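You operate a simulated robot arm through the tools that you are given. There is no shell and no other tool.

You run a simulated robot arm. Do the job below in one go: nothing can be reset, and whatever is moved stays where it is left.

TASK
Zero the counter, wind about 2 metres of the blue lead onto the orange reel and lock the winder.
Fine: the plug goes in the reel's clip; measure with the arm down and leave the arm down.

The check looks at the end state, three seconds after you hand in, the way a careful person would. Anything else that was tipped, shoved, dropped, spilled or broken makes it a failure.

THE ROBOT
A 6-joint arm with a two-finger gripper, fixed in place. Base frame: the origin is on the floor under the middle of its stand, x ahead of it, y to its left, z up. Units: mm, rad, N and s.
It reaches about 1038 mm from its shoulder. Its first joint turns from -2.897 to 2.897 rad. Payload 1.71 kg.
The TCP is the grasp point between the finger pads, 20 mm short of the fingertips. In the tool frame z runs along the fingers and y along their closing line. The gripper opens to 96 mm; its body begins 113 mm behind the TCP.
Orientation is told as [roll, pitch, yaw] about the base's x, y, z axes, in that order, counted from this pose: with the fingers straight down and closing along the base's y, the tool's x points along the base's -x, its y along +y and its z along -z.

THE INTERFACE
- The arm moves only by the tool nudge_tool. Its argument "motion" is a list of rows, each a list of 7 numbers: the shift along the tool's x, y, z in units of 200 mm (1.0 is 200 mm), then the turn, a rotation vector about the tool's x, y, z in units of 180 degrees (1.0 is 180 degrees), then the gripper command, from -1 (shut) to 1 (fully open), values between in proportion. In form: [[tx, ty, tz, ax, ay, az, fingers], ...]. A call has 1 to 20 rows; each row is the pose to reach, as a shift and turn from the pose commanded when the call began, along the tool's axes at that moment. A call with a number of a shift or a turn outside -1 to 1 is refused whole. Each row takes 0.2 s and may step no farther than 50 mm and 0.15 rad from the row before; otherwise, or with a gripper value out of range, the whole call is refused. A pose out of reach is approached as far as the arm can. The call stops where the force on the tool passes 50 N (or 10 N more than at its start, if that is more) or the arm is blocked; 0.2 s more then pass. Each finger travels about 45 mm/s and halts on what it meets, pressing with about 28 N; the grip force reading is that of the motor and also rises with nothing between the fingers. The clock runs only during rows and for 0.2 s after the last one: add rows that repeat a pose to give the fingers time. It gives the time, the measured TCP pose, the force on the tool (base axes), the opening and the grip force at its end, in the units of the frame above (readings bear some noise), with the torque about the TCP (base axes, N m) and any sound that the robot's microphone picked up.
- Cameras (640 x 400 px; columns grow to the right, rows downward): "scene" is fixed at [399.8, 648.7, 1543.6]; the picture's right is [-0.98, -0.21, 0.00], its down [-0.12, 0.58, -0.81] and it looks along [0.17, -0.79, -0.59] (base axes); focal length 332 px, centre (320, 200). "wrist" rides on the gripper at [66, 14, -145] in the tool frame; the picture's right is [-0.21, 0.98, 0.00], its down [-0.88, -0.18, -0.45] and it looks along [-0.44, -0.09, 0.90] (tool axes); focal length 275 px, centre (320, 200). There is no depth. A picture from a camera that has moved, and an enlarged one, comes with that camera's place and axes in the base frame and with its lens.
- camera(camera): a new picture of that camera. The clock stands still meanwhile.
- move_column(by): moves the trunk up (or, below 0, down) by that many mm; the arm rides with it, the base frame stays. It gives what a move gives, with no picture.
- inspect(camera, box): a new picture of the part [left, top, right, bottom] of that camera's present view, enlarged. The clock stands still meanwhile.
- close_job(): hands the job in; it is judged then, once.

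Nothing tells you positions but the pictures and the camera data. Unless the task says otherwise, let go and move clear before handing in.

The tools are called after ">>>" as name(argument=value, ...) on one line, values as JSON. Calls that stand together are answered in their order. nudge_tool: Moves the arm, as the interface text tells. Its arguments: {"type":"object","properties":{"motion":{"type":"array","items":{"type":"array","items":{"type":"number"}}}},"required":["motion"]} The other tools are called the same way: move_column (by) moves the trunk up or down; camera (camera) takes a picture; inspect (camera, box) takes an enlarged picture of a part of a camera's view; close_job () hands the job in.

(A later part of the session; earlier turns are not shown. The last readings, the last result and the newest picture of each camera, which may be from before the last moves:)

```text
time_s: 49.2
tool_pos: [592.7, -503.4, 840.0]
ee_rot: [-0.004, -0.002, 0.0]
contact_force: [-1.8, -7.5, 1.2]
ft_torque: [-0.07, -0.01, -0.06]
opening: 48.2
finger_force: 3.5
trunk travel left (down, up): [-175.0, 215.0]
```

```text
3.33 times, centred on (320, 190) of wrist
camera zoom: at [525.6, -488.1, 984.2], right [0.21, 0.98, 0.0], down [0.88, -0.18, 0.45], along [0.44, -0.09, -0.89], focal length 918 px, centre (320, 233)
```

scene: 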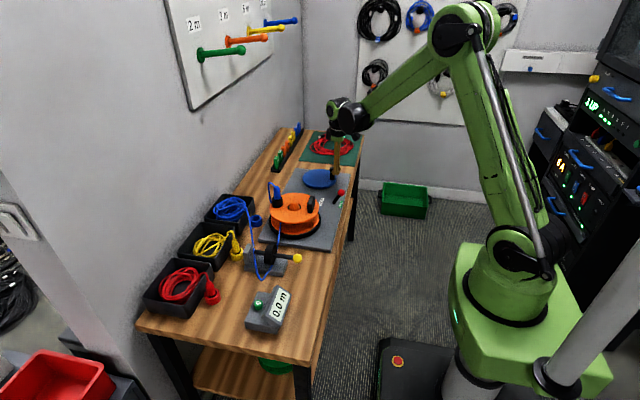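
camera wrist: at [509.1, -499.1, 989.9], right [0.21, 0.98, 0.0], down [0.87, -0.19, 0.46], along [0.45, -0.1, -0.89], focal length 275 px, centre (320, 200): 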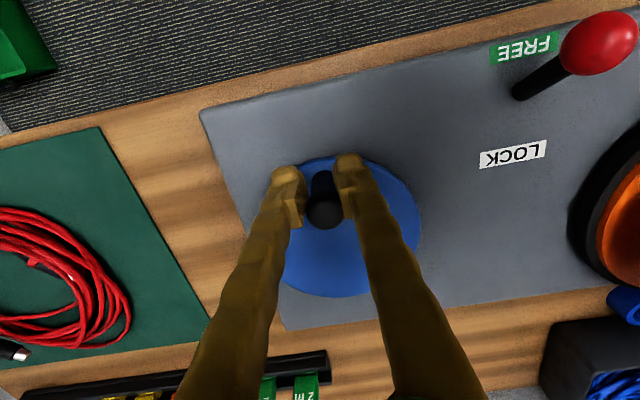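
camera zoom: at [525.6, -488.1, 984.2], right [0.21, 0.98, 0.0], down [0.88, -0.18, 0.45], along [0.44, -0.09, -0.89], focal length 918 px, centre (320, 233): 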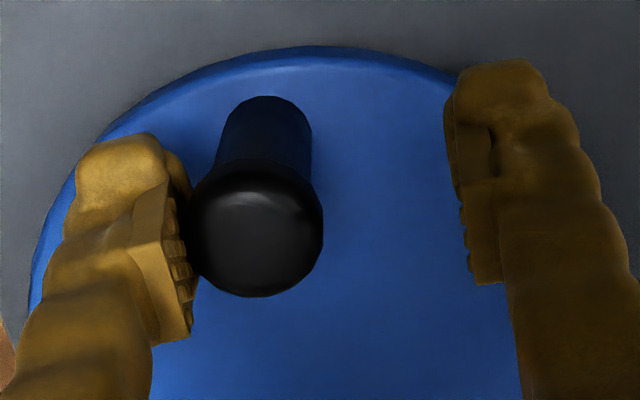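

The crank resists at least 7.5 N in this direction. I'll grip the handle centred and feel it in small steps.

>>> nudge_tool(motion=[[0.002, -0.03, 0, 0, 0, 0, -0.1], [0.002, -0.056, 0, 0, 0, 0, -0.3], [0.002, -0.056, 0, 0, 0, 0, -0.6], [0.002, -0.056, 0, 0, 0, 0, -1], [0.002, -0.056, 0, 0, 0, 0, -1]])

>>> inspect(camera="wrist", box=[260, 130, 380, 250])

```text
time_s: 50.4
tool_pos: [592.5, -514.8, 839.2]
ee_rot: [-0.001, -0.002, 0.0]
contact_force: [4.1, -21.3, 2.9]
ft_torque: [-0.14, -0.03, -0.04]
opening: 20.7
finger_force: 35.2
trunk travel left (down, up): [-175.0, 215.0]
```

```text
3.33 times, centred on (320, 190) of wrist
camera zoom: at [525.5, -500.3, 983.9], right [0.21, 0.98, 0.0], down [0.88, -0.18, 0.45], along [0.44, -0.09, -0.89], focal length 918 px, centre (320, 233)
```

zoom: 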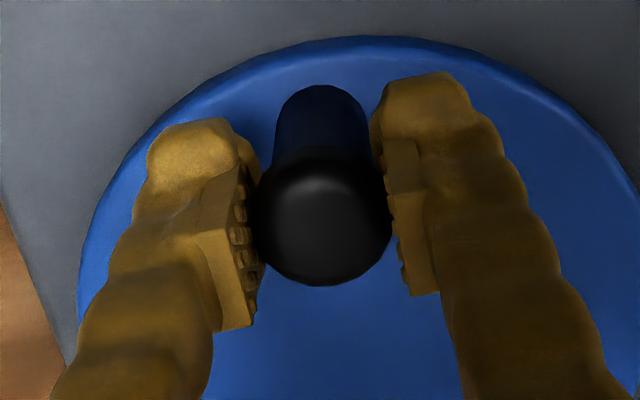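

The handle holds firm against 21 N in +y. I'll ease off and try the other direction in 1 mm steps.

>>> nudge_tool(motion=[[0, -0.004, 0, 0, 0, 0, -1], [0, -0.008, 0, 0, 0, 0, -1], [0, -0.011, 0, 0, 0, 0, -1], [0, -0.011, 0, 0, 0, 0, -1]])

```text
time_s: 51.4
tool_pos: [591.2, -515.4, 840.0]
ee_rot: [0.0, -0.003, 0.001]
contact_force: [1.3, -2.8, -2.6]
ft_torque: [0.03, 0.01, -0.01]
opening: 20.8
finger_force: 35.0
trunk travel left (down, up): [-175.0, 215.0]
```

>>> nudge_tool(motion=[[0, -0.005, 0, 0, 0, 0, -1], [0, -0.01, 0, 0, 0, 0, -1], [0, -0.01, 0, 0, 0, 0, -1]])

```text
time_s: 52.2
tool_pos: [593.5, -518.4, 840.3]
ee_rot: [-0.002, -0.003, 0.0]
contact_force: [-2.5, 1.4, -8.6]
ft_torque: [0.0, 0.09, 0.04]
opening: 20.8
finger_force: 34.6
trunk travel left (down, up): [-175.0, 215.0]
```

It yields easily in -y (counter-clockwise). A little further, then check the counter and the reel.

>>> nudge_tool(motion=[[-0.001, -0.015, 0, 0, 0, 0, -1], [-0.003, -0.03, 0, 0, 0, 0, -1], [-0.006, -0.045, 0, 0, 0, 0, -1], [-0.012, -0.06, 0, 0, 0, 0, -1], [-0.012, -0.06, 0, 0, 0, 0, -1]])

>>> inspect(camera="scene", box=[230, 140, 360, 320])

>>> inspect(camera="scene", box=[280, 140, 360, 220])

>>> camera(camera="wrist")

```text
time_s: 53.4
tool_pos: [594.9, -529.0, 839.9]
ee_rot: [0.0, -0.004, 0.0]
contact_force: [3.6, -3.8, 4.4]
ft_torque: [-0.05, 0.11, -0.16]
opening: 20.6
finger_force: 35.6
trunk travel left (down, up): [-175.0, 215.0]
```

```text
2.22 times, centred on (295, 230) of scene
camera zoom: at [399.8, 648.7, 1543.6], right [-0.98, -0.21, 0.0], down [-0.12, 0.58, -0.81], along [0.17, -0.79, -0.59], focal length 737 px, centre (376, 133)
```

zoom: 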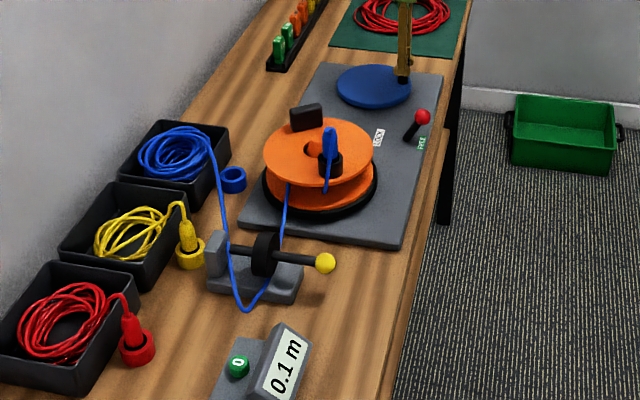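

```text
5.00 times, centred on (320, 180) of scene
camera zoom: at [399.8, 648.7, 1543.6], right [-0.98, -0.21, 0.0], down [-0.12, 0.58, -0.81], along [0.17, -0.79, -0.59], focal length 1658 px, centre (320, 300)
```

zoom: 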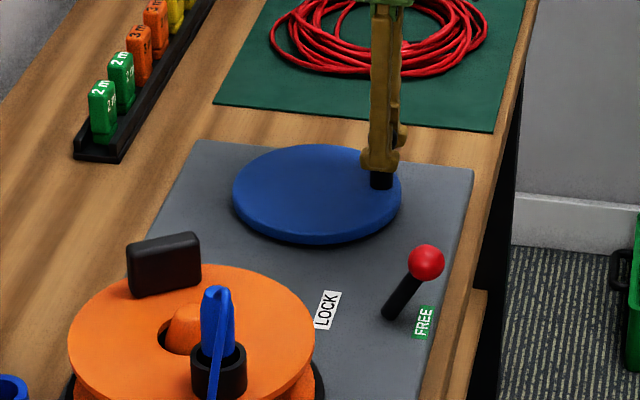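

```text
taken
camera wrist: at [528.2, -514.9, 984.6], right [0.21, 0.98, 0.0], down [0.88, -0.18, 0.45], along [0.44, -0.09, -0.89], focal length 275 px, centre (320, 200)
```

wrist: 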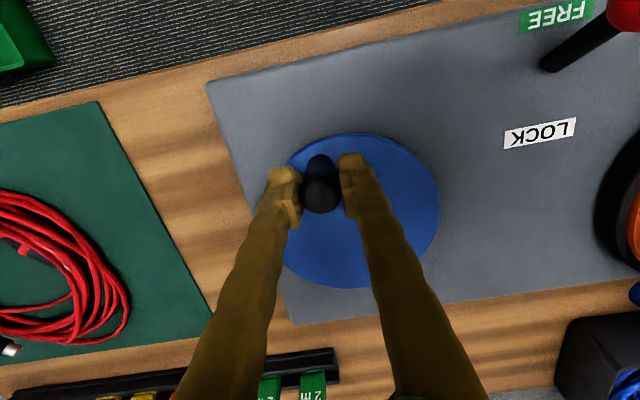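

The counter shows 0.1 m and the reel turned counter-clockwise, geared up from the crank, so counter-clockwise is the winding direction (it's blocked the other way). I'll continue the arc in small steps, watching forces and counter.

>>> nudge_tool(motion=[[-0.014, -0.033, 0, 0, 0, 0, -1], [-0.031, -0.0635, 0, 0, 0, 0, -1], [-0.052, -0.0915, 0, 0, 0, 0, -1], [-0.0765, -0.116, 0, 0, 0, 0, -1], [-0.1045, -0.137, 0, 0, 0, 0, -1], [-0.1045, -0.137, 0, 0, 0, 0, -1]])

>>> inspect(camera="scene", box=[230, 140, 360, 320])

>>> inspect(camera="wrist", box=[260, 130, 380, 250])

```text
time_s: 54.8
tool_pos: [616.6, -558.1, 840.3]
ee_rot: [-0.002, -0.004, 0.001]
contact_force: [6.3, -3.0, 10.7]
ft_torque: [-0.08, -0.18, -0.29]
opening: 20.9
finger_force: 34.6
trunk travel left (down, up): [-175.0, 215.0]
```

```text
2.22 times, centred on (295, 230) of scene
camera zoom: at [399.8, 648.7, 1543.6], right [-0.98, -0.21, 0.0], down [-0.12, 0.58, -0.81], along [0.17, -0.79, -0.59], focal length 737 px, centre (376, 133)
```

zoom: 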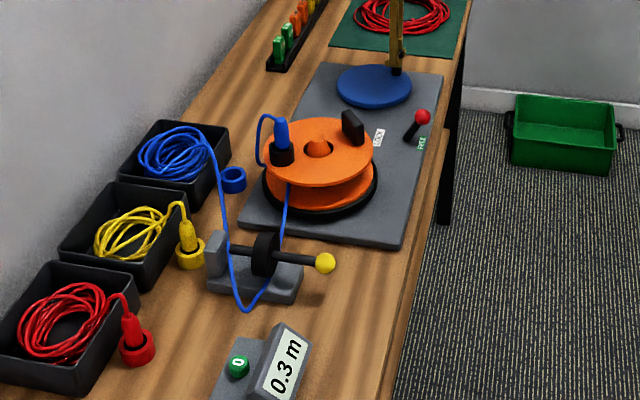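

```text
3.33 times, centred on (320, 190) of wrist
camera zoom: at [549.2, -542.4, 984.3], right [0.21, 0.98, 0.0], down [0.88, -0.18, 0.45], along [0.44, -0.09, -0.89], focal length 918 px, centre (320, 233)
```

zoom: 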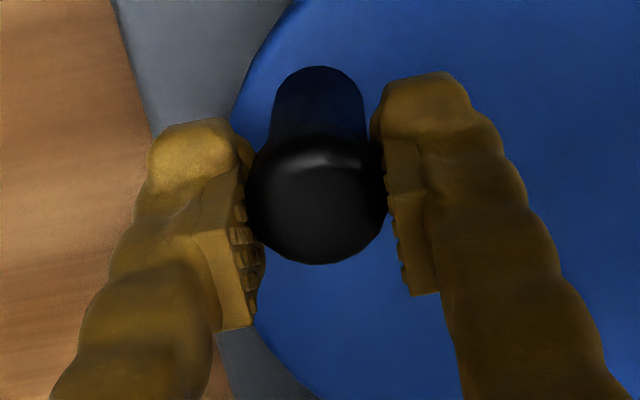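

Counter 0.3 m after about 55° of crank, and forces stay small, but the handle crept about 5 mm along the pads. I'll re-centre the grip on it before carrying on.

>>> nudge_tool(motion=[[0, 0, 0, 0, 0, 0, -0.35], [0.012, -0.002, 0, 0, 0, 0, -0.35], [0.024, -0.003, 0, 0, 0, 0, -0.35], [0.024, -0.003, 0, 0, 0, 0, -1], [0.024, -0.003, 0, 0, 0, 0, -1], [0.024, -0.003, 0, 0, 0, 0, -1]])

>>> inspect(camera="wrist", box=[260, 130, 380, 250])

```text
time_s: 56.2
tool_pos: [610.6, -557.1, 840.3]
ee_rot: [-0.001, -0.002, -0.001]
contact_force: [-1.0, 3.1, -0.4]
ft_torque: [0.03, 0.01, 0.11]
opening: 20.7
finger_force: 35.7
trunk travel left (down, up): [-175.0, 215.0]
```

```text
3.33 times, centred on (320, 190) of wrist
camera zoom: at [543.8, -542.6, 984.4], right [0.21, 0.98, 0.0], down [0.88, -0.18, 0.45], along [0.44, -0.09, -0.89], focal length 918 px, centre (320, 233)
```

zoom: 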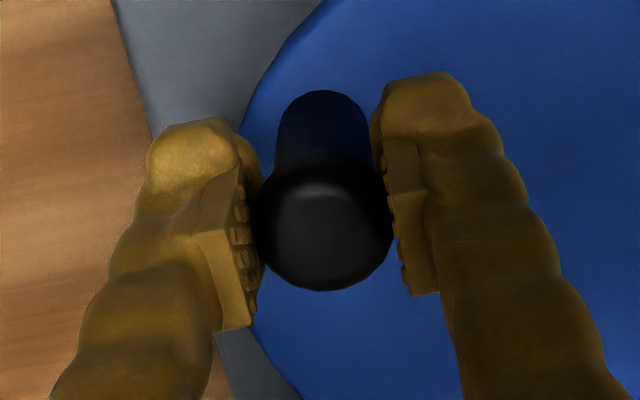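

Re-centred. Next arc from about 232° to 277°.

>>> nudge_tool(motion=[[-0.033, -0.022, 0, 0, 0, 0, -1], [-0.069, -0.0385, 0, 0, 0, 0, -1], [-0.1075, -0.049, 0, 0, 0, 0, -1], [-0.1465, -0.0535, 0, 0, 0, 0, -1], [-0.1865, -0.0515, 0, 0, 0, 0, -1], [-0.1865, -0.0515, 0, 0, 0, 0, -1]])

>>> inspect(camera="scene", box=[230, 140, 360, 320])

>>> inspect(camera="wrist", box=[260, 130, 380, 250])

```text
time_s: 57.6
tool_pos: [649.6, -570.9, 840.8]
ee_rot: [0.0, -0.004, -0.002]
contact_force: [2.9, -20.9, 0.0]
ft_torque: [-0.14, -0.3, -0.19]
opening: 21.1
finger_force: 35.2
trunk travel left (down, up): [-175.0, 215.0]
```

```text
2.22 times, centred on (295, 230) of scene
camera zoom: at [399.8, 648.7, 1543.6], right [-0.98, -0.21, 0.0], down [-0.12, 0.58, -0.81], along [0.17, -0.79, -0.59], focal length 737 px, centre (376, 133)
```

zoom: 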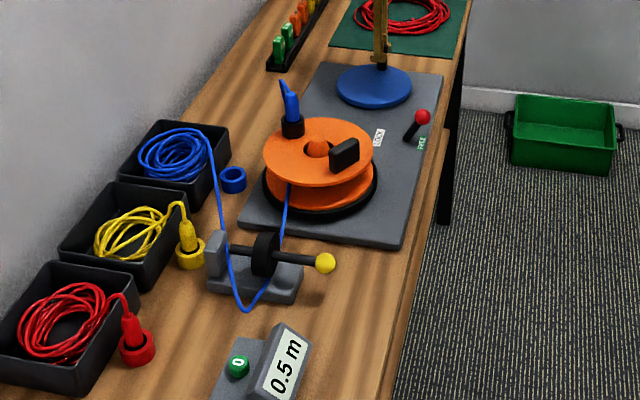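

```text
3.33 times, centred on (320, 190) of wrist
camera zoom: at [581.3, -555.0, 984.4], right [0.21, 0.98, 0.0], down [0.88, -0.18, 0.45], along [0.44, -0.09, -0.89], focal length 918 px, centre (320, 233)
```

zoom: 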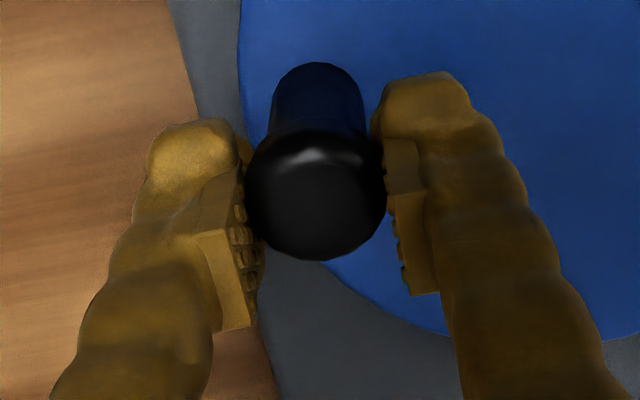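

Counter 0.5 m. The force tells me the true crank circle is a bit bigger: centre about (649, -514.5), radius about 57. I'll re-centre the grip and go on along that circle to about 310°.

>>> nudge_tool(motion=[[0, 0, 0, 0, 0, 0, -0.35], [0.015, -0.01, 0, 0, 0, 0, -0.35], [0.027, -0.02, 0, 0, 0, 0, -0.35], [0.027, -0.02, 0, 0, 0, 0, -1], [0.027, -0.02, 0, 0, 0, 0, -1], [0.027, -0.02, 0, 0, 0, 0, -1], [-0.016, -0.0205, 0, 0, 0, 0, -1], [-0.06, -0.0135, 0, 0, 0, 0, -1], [-0.103, 0, 0, 0, 0, 0, -1], [-0.143, 0.0195, 0, 0, 0, 0, -1], [-0.179, 0.0455, 0, 0, 0, 0, -1], [-0.179, 0.0455, 0, 0, 0, 0, -1]])

>>> inspect(camera="scene", box=[230, 140, 360, 320])

>>> inspect(camera="wrist", box=[260, 130, 380, 250])

```text
time_s: 60.2
tool_pos: [685.8, -557.4, 842.1]
ee_rot: [-0.005, -0.006, 0.0]
contact_force: [12.7, -3.8, 15.0]
ft_torque: [-0.13, -0.13, -0.27]
opening: 20.8
finger_force: 34.9
trunk travel left (down, up): [-175.0, 215.0]
```

```text
2.22 times, centred on (295, 230) of scene
camera zoom: at [399.8, 648.7, 1543.6], right [-0.98, -0.21, 0.0], down [-0.12, 0.58, -0.81], along [0.17, -0.79, -0.59], focal length 737 px, centre (376, 133)
```

zoom: 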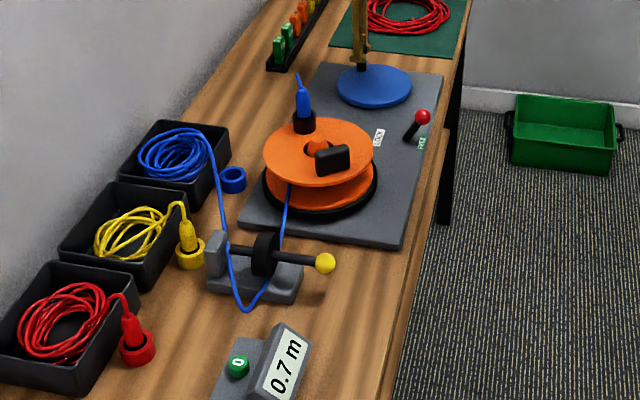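

```text
3.33 times, centred on (320, 190) of wrist
camera zoom: at [618.5, -543.3, 985.2], right [0.21, 0.98, 0.0], down [0.87, -0.18, 0.45], along [0.44, -0.09, -0.89], focal length 918 px, centre (320, 233)
```

zoom: 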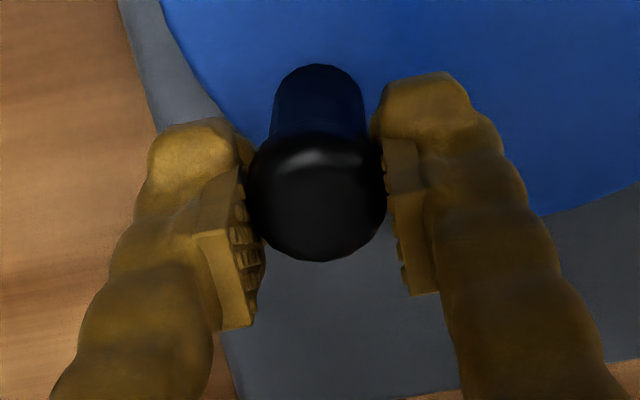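

Counter 0.7 m at about 308° of the circle; refining the circle to centre (647, -515.5), radius 55. Re-centre and continue to about 0°.

>>> nudge_tool(motion=[[0, 0, 0, 0, 0, 0, -0.35], [0.015, -0.002, 0, 0, 0, 0, -0.35], [0.025, -0.003, 0, 0, 0, 0, -0.35], [0.025, -0.003, 0, 0, 0, 0, -1], [0.025, -0.003, 0, 0, 0, 0, -1], [0.025, -0.003, 0, 0, 0, 0, -1], [-0.0045, 0.026, 0, 0, 0, 0, -1], [-0.0315, 0.0595, 0, 0, 0, 0, -1], [-0.0525, 0.0975, 0, 0, 0, 0, -1], [-0.068, 0.1375, 0, 0, 0, 0, -1], [-0.0765, 0.18, 0, 0, 0, 0, -1], [-0.0765, 0.18, 0, 0, 0, 0, -1]])

>>> inspect(camera="scene", box=[230, 140, 360, 320])

>>> inspect(camera="wrist", box=[260, 130, 380, 250])

```text
time_s: 62.8
tool_pos: [698.7, -522.7, 840.9]
ee_rot: [-0.001, -0.001, 0.001]
contact_force: [2.5, 1.7, -3.7]
ft_torque: [0.05, 0.16, -0.39]
opening: 20.6
finger_force: 35.1
trunk travel left (down, up): [-175.0, 215.0]
```

```text
2.22 times, centred on (295, 230) of scene
camera zoom: at [399.8, 648.7, 1543.6], right [-0.98, -0.21, 0.0], down [-0.12, 0.58, -0.81], along [0.17, -0.79, -0.59], focal length 737 px, centre (376, 133)
```

zoom: 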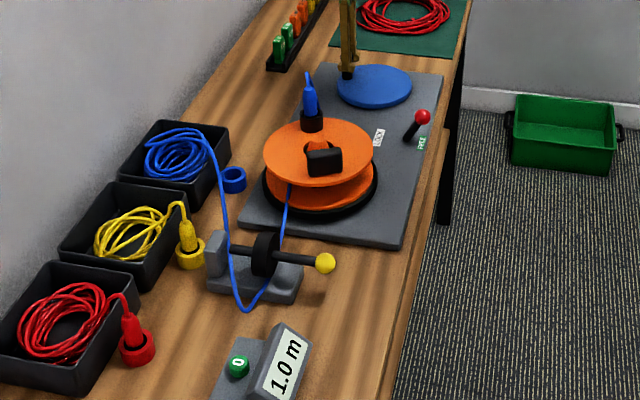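

```text
3.33 times, centred on (320, 190) of wrist
camera zoom: at [632.8, -508.2, 984.2], right [0.21, 0.98, 0.0], down [0.88, -0.18, 0.45], along [0.44, -0.09, -0.89], focal length 918 px, centre (320, 233)
```

zoom: 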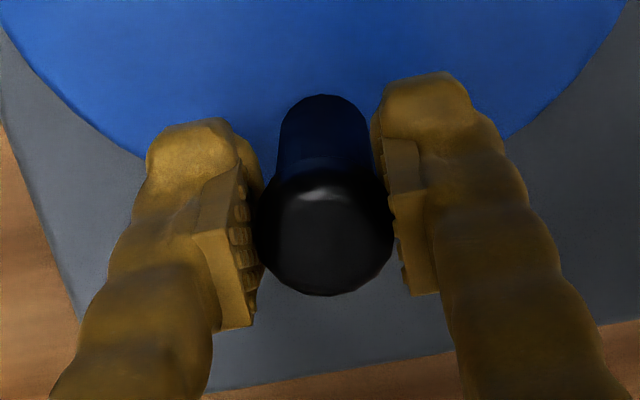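

Counter 1.0 m at about 353°, forces small and grip centred. Continuing the arc to about 47°.

>>> nudge_tool(motion=[[-0.002, 0.0425, 0, 0, 0, 0, -1], [0.003, 0.085, 0, 0, 0, 0, -1], [0.0145, 0.126, 0, 0, 0, 0, -1], [0.032, 0.165, 0, 0, 0, 0, -1], [0.056, 0.201, 0, 0, 0, 0, -1], [0.0845, 0.2325, 0, 0, 0, 0, -1], [0.0845, 0.2325, 0, 0, 0, 0, -1]])

>>> inspect(camera="scene", box=[230, 140, 360, 320])

>>> inspect(camera="wrist", box=[260, 130, 380, 250])

```text
time_s: 64.4
tool_pos: [681.3, -476.5, 840.6]
ee_rot: [-0.001, -0.002, -0.001]
contact_force: [-5.9, 3.0, -2.4]
ft_torque: [0.05, 0.31, -0.28]
opening: 20.7
finger_force: 35.3
trunk travel left (down, up): [-175.0, 215.0]
```

```text
2.22 times, centred on (295, 230) of scene
camera zoom: at [399.8, 648.7, 1543.6], right [-0.98, -0.21, 0.0], down [-0.12, 0.58, -0.81], along [0.17, -0.79, -0.59], focal length 737 px, centre (376, 133)
```

zoom: 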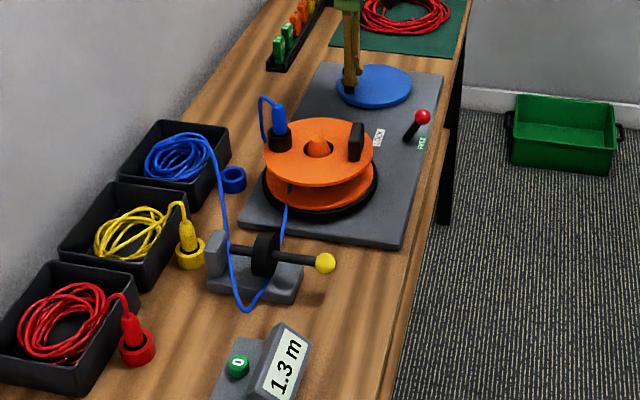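

```text
3.33 times, centred on (320, 190) of wrist
camera zoom: at [615.0, -461.4, 984.5], right [0.21, 0.98, 0.0], down [0.88, -0.18, 0.45], along [0.44, -0.09, -0.9], focal length 918 px, centre (320, 233)
```

zoom: 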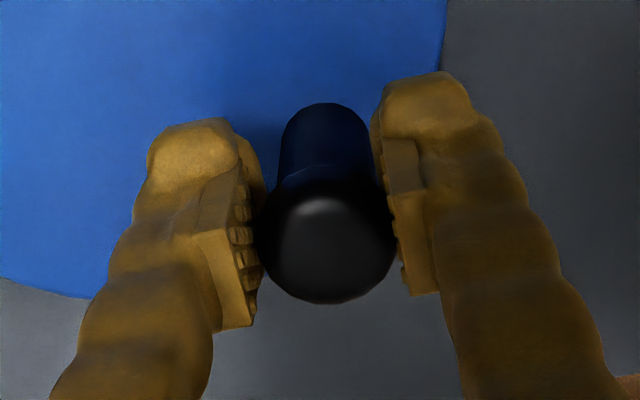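

Counter 1.3 m at about 47°. Re-centring and continuing over the far side to about 101°.

>>> nudge_tool(motion=[[0, 0, 0, 0, 0, 0, -0.35], [-0.01, 0.003, 0, 0, 0, 0, -0.35], [-0.0165, 0.005, 0, 0, 0, 0, -0.35], [-0.0165, 0.005, 0, 0, 0, 0, -1], [-0.0165, 0.005, 0, 0, 0, 0, -1], [-0.0165, 0.005, 0, 0, 0, 0, -1], [0.017, 0.032, 0, 0, 0, 0, -1], [0.055, 0.053, 0, 0, 0, 0, -1], [0.095, 0.0685, 0, 0, 0, 0, -1], [0.1375, 0.077, 0, 0, 0, 0, -1], [0.1805, 0.079, 0, 0, 0, 0, -1], [0.1805, 0.079, 0, 0, 0, 0, -1]])

>>> inspect(camera="scene", box=[230, 140, 360, 320])

>>> inspect(camera="wrist", box=[260, 130, 380, 250])

```text
time_s: 67.0
tool_pos: [645.8, -460.4, 839.9]
ee_rot: [0.0, -0.003, 0.0]
contact_force: [-6.0, 2.6, -1.9]
ft_torque: [0.03, 0.08, -0.27]
opening: 20.6
finger_force: 35.0
trunk travel left (down, up): [-175.0, 215.0]
```

```text
2.22 times, centred on (295, 230) of scene
camera zoom: at [399.8, 648.7, 1543.6], right [-0.98, -0.21, 0.0], down [-0.12, 0.58, -0.81], along [0.17, -0.79, -0.59], focal length 737 px, centre (376, 133)
```

zoom: 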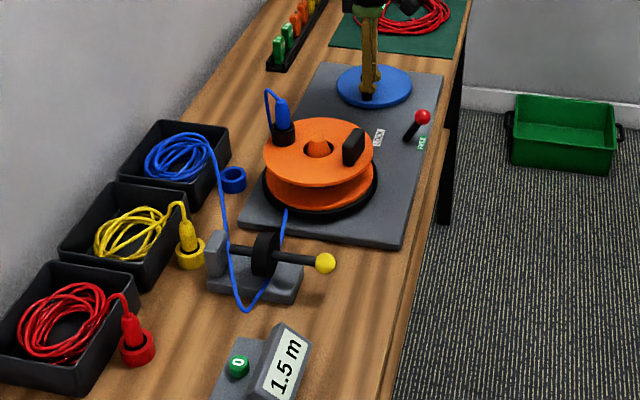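

```text
3.33 times, centred on (320, 190) of wrist
camera zoom: at [578.7, -445.6, 984.4], right [0.21, 0.98, 0.0], down [0.88, -0.18, 0.45], along [0.44, -0.09, -0.9], focal length 918 px, centre (320, 233)
```

zoom: 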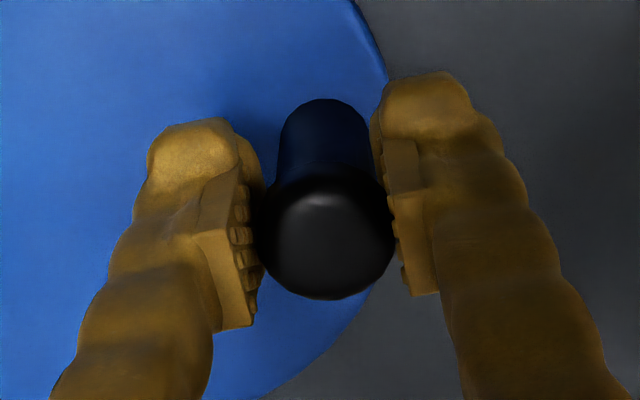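

Counter 1.5 m at about 89°. Re-centring and going on to about 134°, which should give roughly 1.8 m.

>>> nudge_tool(motion=[[0, 0, 0, 0, 0, 0, -0.35], [-0.006, 0.002, 0, 0, 0, 0, -0.35], [-0.0125, 0.004, 0, 0, 0, 0, -0.35], [-0.0125, 0.004, 0, 0, 0, 0, -1], [-0.0125, 0.004, 0, 0, 0, 0, -1], [-0.0125, 0.004, 0, 0, 0, 0, -1], [0.031, 0.0015, 0, 0, 0, 0, -1], [0.0735, -0.008, 0, 0, 0, 0, -1], [0.114, -0.024, 0, 0, 0, 0, -1], [0.1515, -0.046, 0, 0, 0, 0, -1], [0.1855, -0.074, 0, 0, 0, 0, -1], [0.1855, -0.074, 0, 0, 0, 0, -1]])

>>> inspect(camera="scene", box=[230, 140, 360, 320])

>>> inspect(camera="wrist", box=[260, 130, 380, 250])

```text
time_s: 69.5
tool_pos: [589.3, -474.1, 848.3]
ee_rot: [0.003, -0.013, -0.001]
contact_force: [-23.9, 7.7, -13.8]
ft_torque: [0.15, 0.21, 0.23]
opening: 0.0
finger_force: 29.5
trunk travel left (down, up): [-175.0, 215.0]
stopped in row 12: the force on the tool passed its limit at 55 N (the readings are from after the stop); the commanded pose is now the measured one
```

```text
2.22 times, centred on (295, 230) of scene
camera zoom: at [399.8, 648.7, 1543.6], right [-0.98, -0.21, 0.0], down [-0.12, 0.58, -0.81], along [0.17, -0.79, -0.59], focal length 737 px, centre (376, 133)
```

zoom: 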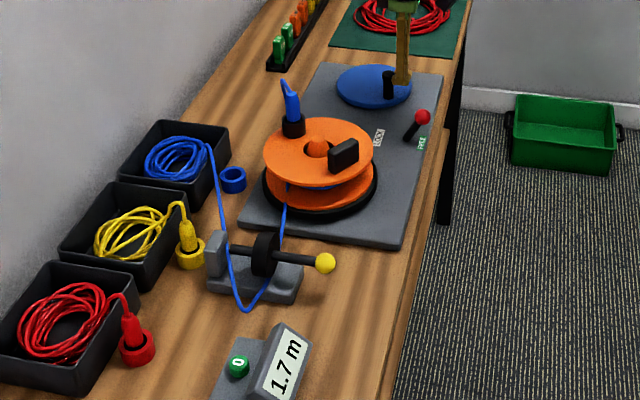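

```text
3.33 times, centred on (320, 190) of wrist
camera zoom: at [521.1, -459.5, 992.2], right [0.21, 0.98, 0.01], down [0.87, -0.19, 0.45], along [0.45, -0.09, -0.89], focal length 918 px, centre (320, 233)
```

zoom: 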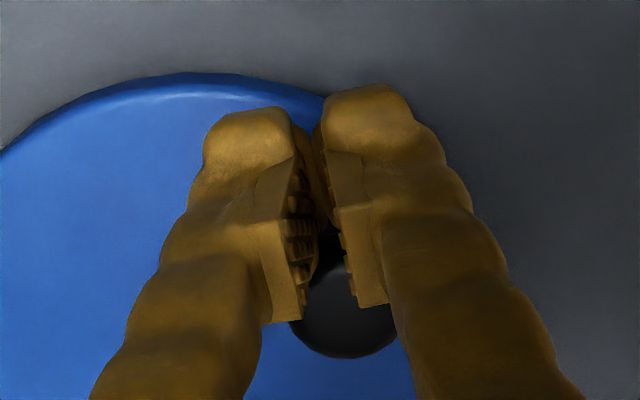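

The counter reads 1.7 m, but the force limit tripped and the fingers slipped off the handle's near side. I'll back away in -x, rise, straighten the tool and open the fingers.

>>> nudge_tool(motion=[[0.03, 0, 0, 0, 0, 0, -1], [0.06, 0, -0.03, 0, 0, 0, -1], [0.06, 0, -0.15, 0, 0.002, 0, -1], [0.06, 0, -0.3, 0, 0.0041, 0, -1], [0.0, 0, -0.35, 0, 0.0041, 0, -0.2], [-0.08, 0.015, -0.35, 0, 0.0041, 0, 0.2], [-0.08, 0.015, -0.35, 0, 0.0041, 0, 0.2]])

>>> camera(camera="wrist")

>>> inspect(camera="wrist", box=[260, 90, 380, 210])

>>> inspect(camera="scene", box=[280, 140, 360, 220])

```text
time_s: 71.1
tool_pos: [609.0, -470.3, 918.6]
ee_rot: [0.003, -0.001, 0.0]
contact_force: [0.2, -1.3, -0.2]
ft_torque: [0.01, -0.02, 0.03]
opening: 57.9
finger_force: 0.1
trunk travel left (down, up): [-175.0, 215.0]
```

```text
taken
camera wrist: at [543.6, -456.0, 1063.2], right [0.2, 0.98, 0.0], down [0.88, -0.18, 0.44], along [0.43, -0.09, -0.9], focal length 275 px, centre (320, 200)
```

wrist: 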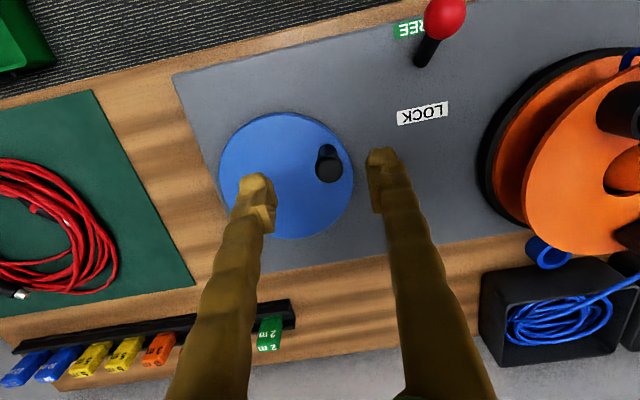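

```text
3.33 times, centred on (320, 150) of wrist
camera zoom: at [543.6, -456.0, 1063.2], right [0.2, 0.98, 0.0], down [0.88, -0.18, 0.44], along [0.43, -0.09, -0.9], focal length 918 px, centre (320, 367)
```

zoom: 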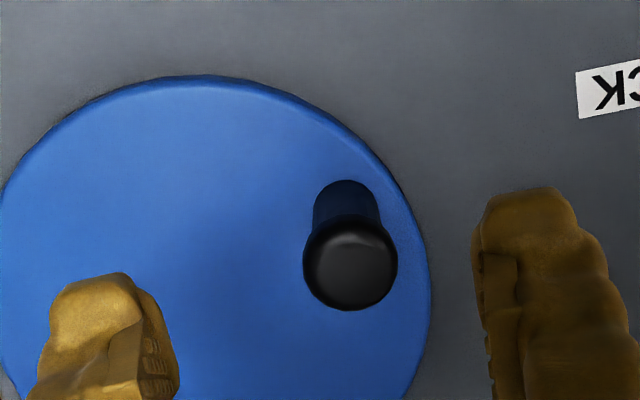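

```text
5.00 times, centred on (320, 180) of scene
camera zoom: at [399.8, 648.7, 1543.6], right [-0.98, -0.21, 0.0], down [-0.12, 0.58, -0.81], along [0.17, -0.79, -0.59], focal length 1658 px, centre (320, 300)
```

zoom: 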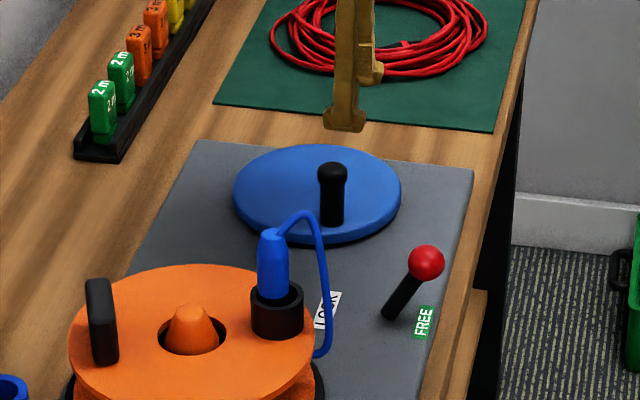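

The handle is now at about (623, -466) (115°) and the reel seems to have turned further. I'll check the counter.

>>> inspect(camera="scene", box=[230, 140, 360, 320])

>>> inspect(camera="scene", box=[250, 170, 330, 250])

```text
2.22 times, centred on (295, 230) of scene
camera zoom: at [399.8, 648.7, 1543.6], right [-0.98, -0.21, 0.0], down [-0.12, 0.58, -0.81], along [0.17, -0.79, -0.59], focal length 737 px, centre (376, 133)
```

zoom: 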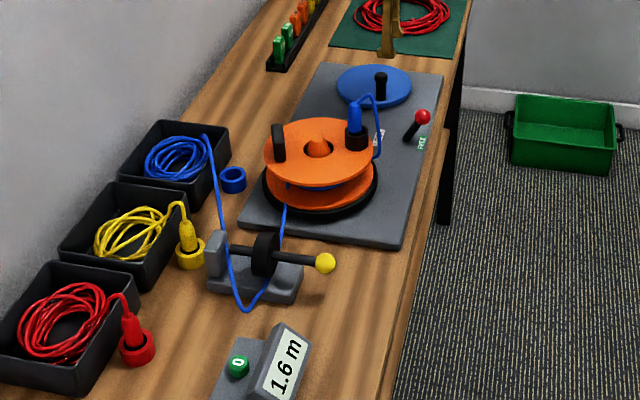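

```text
5.00 times, centred on (290, 210) of scene
camera zoom: at [399.8, 648.7, 1543.6], right [-0.98, -0.21, 0.0], down [-0.12, 0.58, -0.81], along [0.17, -0.79, -0.59], focal length 1658 px, centre (470, 150)
```

zoom: 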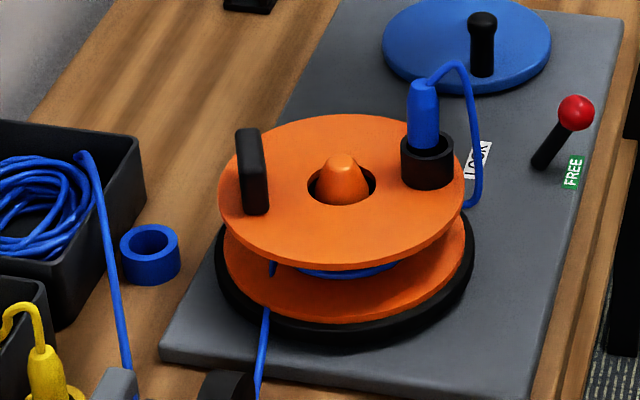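

The counter is back at 1.6 m: the slip pushed the crank backwards a little, so it runs both ways. I'll realign over the handle and regrip.

>>> nudge_tool(motion=[[-0.0715, 0.0235, 0, 0, 0, 0, 0.1], [-0.0715, 0.0235, 0.1, 0, 0, 0, 0], [-0.0715, 0.0235, 0.15, 0, 0, 0, 0], [-0.0715, 0.0235, 0.15, 0, 0, 0, 0]])

>>> inspect(camera="wrist", box=[260, 110, 380, 230])

```text
time_s: 72.1
tool_pos: [624.8, -466.0, 887.7]
ee_rot: [0.002, 0.0, 0.001]
contact_force: [0.4, -0.4, -0.2]
ft_torque: [0.01, 0.01, -0.02]
opening: 47.9
finger_force: 0.1
trunk travel left (down, up): [-175.0, 215.0]
```

```text
3.33 times, centred on (320, 170) of wrist
camera zoom: at [557.3, -451.4, 1032.7], right [0.2, 0.98, 0.0], down [0.88, -0.18, 0.44], along [0.44, -0.09, -0.9], focal length 918 px, centre (320, 300)
```

zoom: 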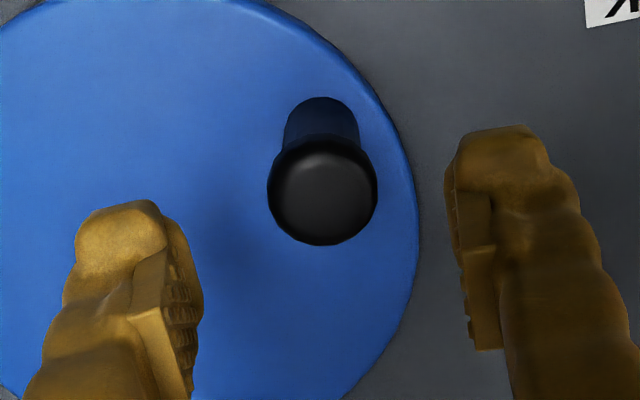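

Aligned within a millimetre. The handle rolls along the pads as it turns, so I'll grip with a small lead and do a shorter arc to about 147°.

>>> nudge_tool(motion=[[-0.0185, 0.002, 0.1, 0, 0, 0, 0], [-0.0185, 0.002, 0.2, 0, 0, 0, 0], [-0.0185, 0.002, 0.24, 0, 0, 0, -0.2], [-0.0185, 0.002, 0.24, 0, 0, 0, -1], [-0.0185, 0.002, 0.24, 0, 0, 0, -1], [-0.0185, 0.002, 0.24, 0, 0, 0, -1], [0.0, -0.007, 0.24, 0, 0, 0, -1], [0.0185, -0.016, 0.24, 0, 0, 0, -1], [0.036, -0.027, 0.24, 0, 0, 0, -1], [0.054, -0.039, 0.24, 0, 0, 0, -1], [0.0705, -0.052, 0.24, 0, 0, 0, -1], [0.0865, -0.066, 0.24, 0, 0, 0, -1], [0.0865, -0.066, 0.24, 0, 0, 0, -1]])

>>> inspect(camera="scene", box=[230, 140, 360, 320])

>>> inspect(camera="wrist", box=[260, 130, 380, 250])

```text
time_s: 74.9
tool_pos: [606.3, -478.7, 841.1]
ee_rot: [0.002, 0.002, 0.0]
contact_force: [-5.2, 5.1, -1.8]
ft_torque: [-0.03, 0.11, 0.01]
opening: 20.3
finger_force: 34.5
trunk travel left (down, up): [-175.0, 215.0]
```

```text
2.22 times, centred on (295, 230) of scene
camera zoom: at [399.8, 648.7, 1543.6], right [-0.98, -0.21, 0.0], down [-0.12, 0.58, -0.81], along [0.17, -0.79, -0.59], focal length 737 px, centre (376, 133)
```

zoom: 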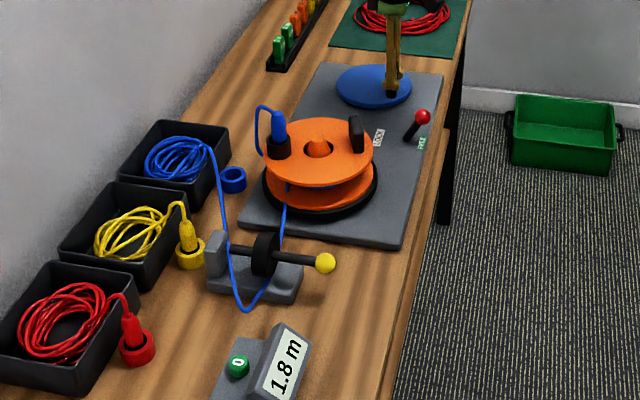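

```text
3.33 times, centred on (320, 190) of wrist
camera zoom: at [539.6, -464.0, 984.8], right [0.21, 0.98, 0.0], down [0.88, -0.18, 0.44], along [0.43, -0.09, -0.9], focal length 918 px, centre (320, 233)
```

zoom: 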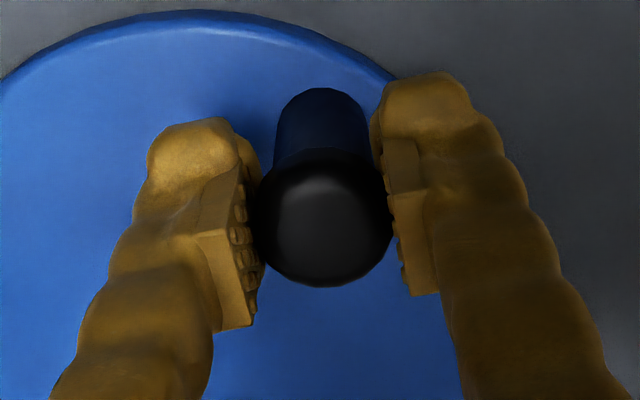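

Counter 1.8 m at about 137°, grip centred. A shorter arc to about 160° next.

>>> nudge_tool(motion=[[0.0145, -0.0135, 0, 0, 0, 0, -1], [0.0275, -0.028, 0, 0, 0, 0, -1], [0.04, -0.043, 0, 0, 0, 0, -1], [0.0515, -0.059, 0, 0, 0, 0, -1], [0.062, -0.0755, 0, 0, 0, 0, -1], [0.0705, -0.092, 0, 0, 0, 0, -1], [0.0705, -0.092, 0, 0, 0, 0, -1]])

>>> inspect(camera="scene", box=[230, 140, 360, 320])

>>> inspect(camera="wrist", box=[260, 130, 380, 250])

```text
time_s: 76.5
tool_pos: [592.9, -497.0, 841.1]
ee_rot: [0.0, -0.001, -0.001]
contact_force: [-2.1, 2.3, 0.3]
ft_torque: [-0.04, 0.1, 0.03]
opening: 20.7
finger_force: 34.7
trunk travel left (down, up): [-175.0, 215.0]
```

```text
2.22 times, centred on (295, 230) of scene
camera zoom: at [399.8, 648.7, 1543.6], right [-0.98, -0.21, 0.0], down [-0.12, 0.58, -0.81], along [0.17, -0.79, -0.59], focal length 737 px, centre (376, 133)
```

zoom: 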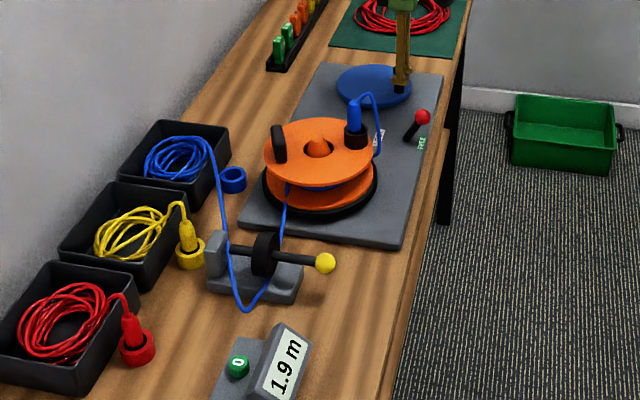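

```text
3.33 times, centred on (320, 190) of wrist
camera zoom: at [525.8, -482.7, 984.9], right [0.21, 0.98, 0.0], down [0.88, -0.18, 0.44], along [0.44, -0.09, -0.9], focal length 918 px, centre (320, 233)
```

zoom: 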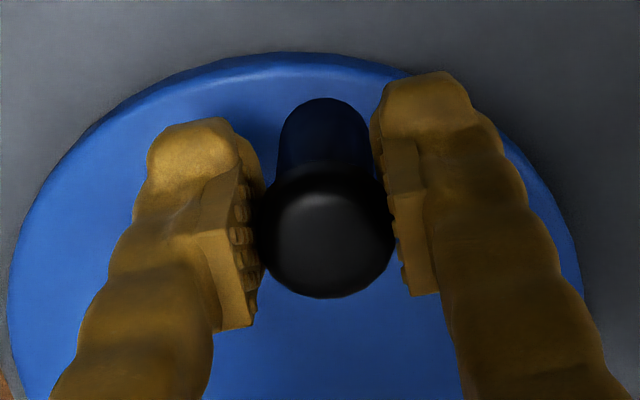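

Counter 1.9 m at about 160°. One crank turn looks like 2.0 m, so I'll finish at the handle's starting place (180°).

>>> nudge_tool(motion=[[0.007, -0.023, 0, 0, 0, 0, -1], [0.0125, -0.0465, 0, 0, 0, 0, -1], [0.0155, -0.0705, 0, 0, 0, 0, -1], [0.0165, -0.0945, 0, 0, 0, 0, -1], [0.0165, -0.0945, 0, 0, 0, 0, -1]])

>>> inspect(camera="scene", box=[230, 140, 360, 320])

>>> inspect(camera="scene", box=[250, 170, 330, 250])

>>> inspect(camera="wrist", box=[260, 130, 380, 250])

```text
time_s: 77.7
tool_pos: [589.0, -516.3, 840.6]
ee_rot: [-0.001, -0.001, -0.002]
contact_force: [1.7, -8.6, 6.2]
ft_torque: [-0.12, -0.12, -0.42]
opening: 20.7
finger_force: 35.3
trunk travel left (down, up): [-175.0, 215.0]
```

```text
2.22 times, centred on (295, 230) of scene
camera zoom: at [399.8, 648.7, 1543.6], right [-0.98, -0.21, 0.0], down [-0.12, 0.58, -0.81], along [0.17, -0.79, -0.59], focal length 737 px, centre (376, 133)
```

zoom: 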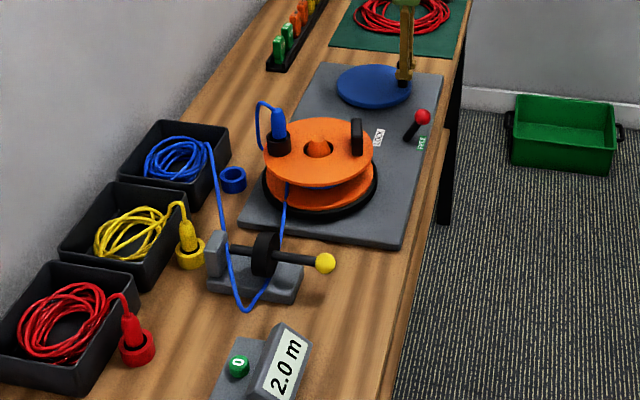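

```text
5.00 times, centred on (290, 210) of scene
camera zoom: at [399.8, 648.7, 1543.6], right [-0.98, -0.21, 0.0], down [-0.12, 0.58, -0.81], along [0.17, -0.79, -0.59], focal length 1658 px, centre (470, 150)
```

zoom: 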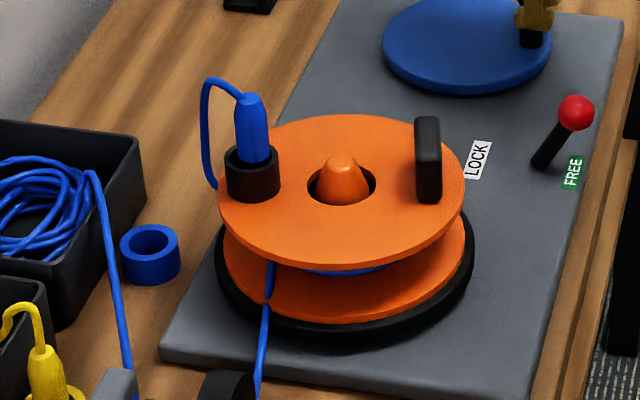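

```text
3.33 times, centred on (320, 190) of wrist
camera zoom: at [522.6, -502.4, 984.9], right [0.21, 0.98, 0.0], down [0.88, -0.18, 0.45], along [0.44, -0.09, -0.9], focal length 918 px, centre (320, 233)
```

zoom: 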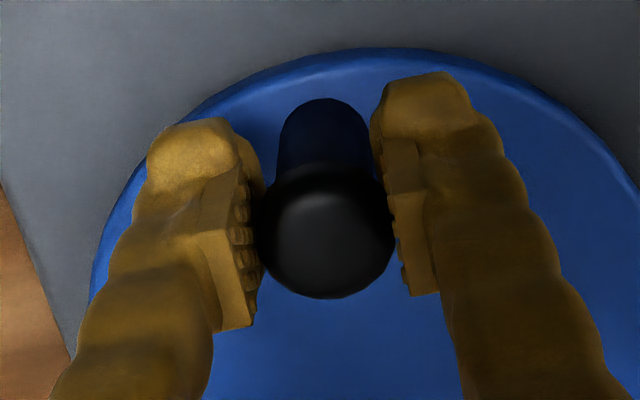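

The counter reads 2.0 m. I'll open the fingers, lift straight off the handle and check the reading holds.

>>> nudge_tool(motion=[[0, 0, 0, 0, 0, 0, -0.4], [0, 0, 0, 0, 0, 0, -0.1], [0, 0, 0, 0, 0, 0, -0.1], [0, 0, -0.1, 0, 0, 0, -0.1], [0, 0, -0.3, 0, 0, 0, -0.1], [0, 0, -0.5, 0, 0, 0, -0.1]])

>>> inspect(camera="scene", box=[230, 140, 360, 320])

```text
time_s: 79.1
tool_pos: [588.1, -517.1, 939.7]
ee_rot: [0.002, 0.0, 0.002]
contact_force: [0.2, 0.1, 0.0]
ft_torque: [0.01, 0.01, 0.03]
opening: 43.2
finger_force: 0.0
trunk travel left (down, up): [-175.0, 215.0]
```

```text
2.22 times, centred on (295, 230) of scene
camera zoom: at [399.8, 648.7, 1543.6], right [-0.98, -0.21, 0.0], down [-0.12, 0.58, -0.81], along [0.17, -0.79, -0.59], focal length 737 px, centre (376, 133)
```

zoom: 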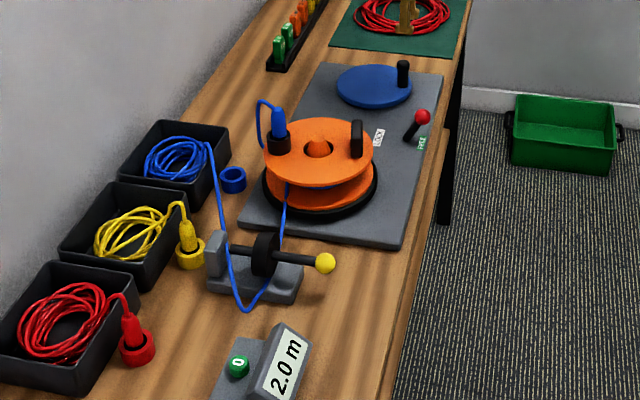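

Reading holds at 2.0 m. Next, to the robot side of the red ball with closed fingers to push the lever back to LOCK.

>>> nudge_tool(motion=[[0.12, 0.17, 0, 0, 0, 0, -0.5], [0.24, 0.34, 0, 0, 0, 0, -1], [0.36, 0.51, 0, 0, 0, 0, -1], [0.48, 0.68, 0, 0, 0, 0, -1], [0.53, 0.765, 0, 0, 0, 0, -1], [0.53, 0.765, 0.15, 0, 0, 0, -1], [0.53, 0.765, 0.3, 0, 0, 0, -1], [0.53, 0.765, 0.42, 0, 0, 0, -1], [0.53, 0.765, 0.47, 0, 0, 0, -1], [0.53, 0.765, 0.47, 0, 0, 0, -1]])

>>> camera(camera="wrist")

>>> inspect(camera="scene", box=[290, 150, 370, 220])

```text
time_s: 81.3
tool_pos: [484.0, -364.5, 847.2]
ee_rot: [0.001, 0.001, 0.0]
contact_force: [0.1, 0.1, 0.3]
ft_torque: [0.02, 0.02, 0.05]
opening: 0.0
finger_force: 28.0
trunk travel left (down, up): [-175.0, 215.0]
```

```text
taken
camera wrist: at [416.6, -348.7, 990.6], right [0.2, 0.98, 0.0], down [0.88, -0.18, 0.44], along [0.43, -0.09, -0.9], focal length 275 px, centre (320, 200)
```

wrist: 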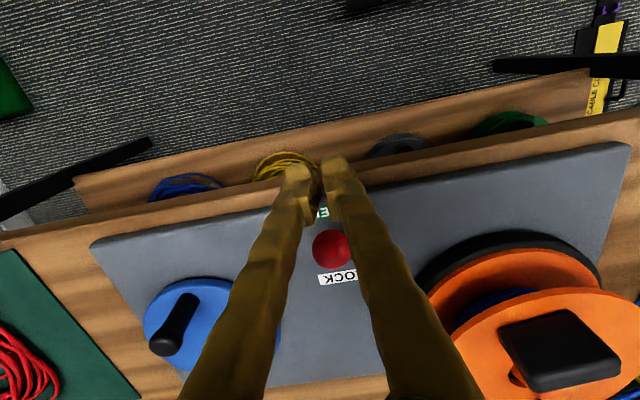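

```text
5.71 times, centred on (330, 185) of scene
camera zoom: at [399.8, 648.7, 1543.6], right [-0.98, -0.21, 0.0], down [-0.12, 0.58, -0.81], along [0.17, -0.79, -0.59], focal length 1895 px, centre (263, 286)
```

zoom: 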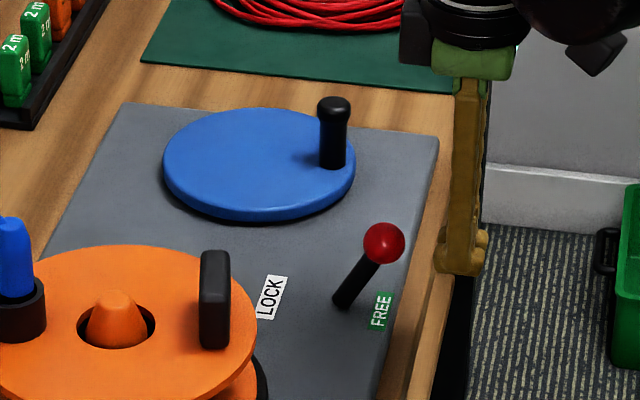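

Aligned with the ball in y. Pushing it in +x toward LOCK.

>>> nudge_tool(motion=[[-0.06, 0, 0, 0, 0, 0, -1], [-0.12, 0, 0, 0, 0, 0, -1], [-0.17, 0, 0, 0, 0, 0, -1], [-0.22, 0, 0, 0, 0, 0, -1], [-0.27, 0, 0, 0, 0, 0, -1], [-0.32, 0, 0, 0, 0, 0, -1], [-0.36, 0, 0, 0, 0, 0, -1]])

>>> inspect(camera="scene", box=[290, 150, 370, 220])

>>> camera(camera="wrist")

```text
time_s: 82.9
tool_pos: [555.1, -363.1, 847.1]
ee_rot: [0.001, 0.002, 0.001]
contact_force: [0.0, -0.2, -0.2]
ft_torque: [-0.02, 0.02, -0.02]
opening: 0.0
finger_force: 28.0
trunk travel left (down, up): [-175.0, 215.0]
```

```text
5.71 times, centred on (330, 185) of scene
camera zoom: at [399.8, 648.7, 1543.6], right [-0.98, -0.21, 0.0], down [-0.12, 0.58, -0.81], along [0.17, -0.79, -0.59], focal length 1895 px, centre (263, 286)
```

zoom: 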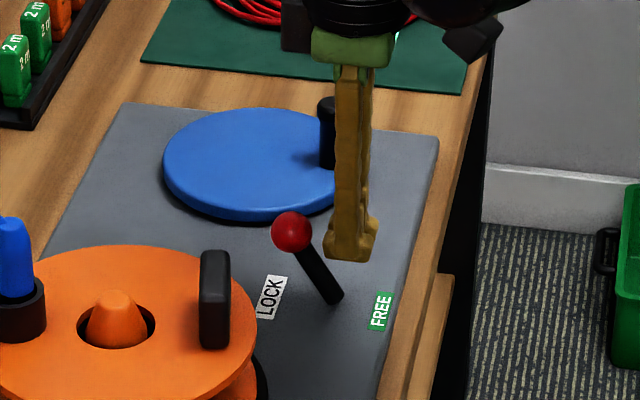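

```text
taken
camera wrist: at [489.1, -348.2, 991.1], right [0.2, 0.98, 0.0], down [0.88, -0.18, 0.44], along [0.44, -0.09, -0.9], focal length 275 px, centre (320, 200)
```

wrist: 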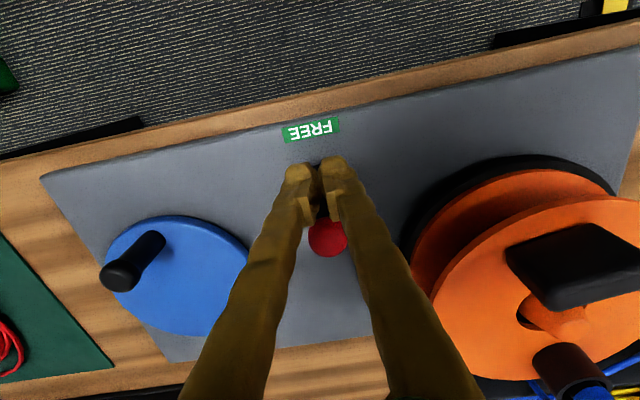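

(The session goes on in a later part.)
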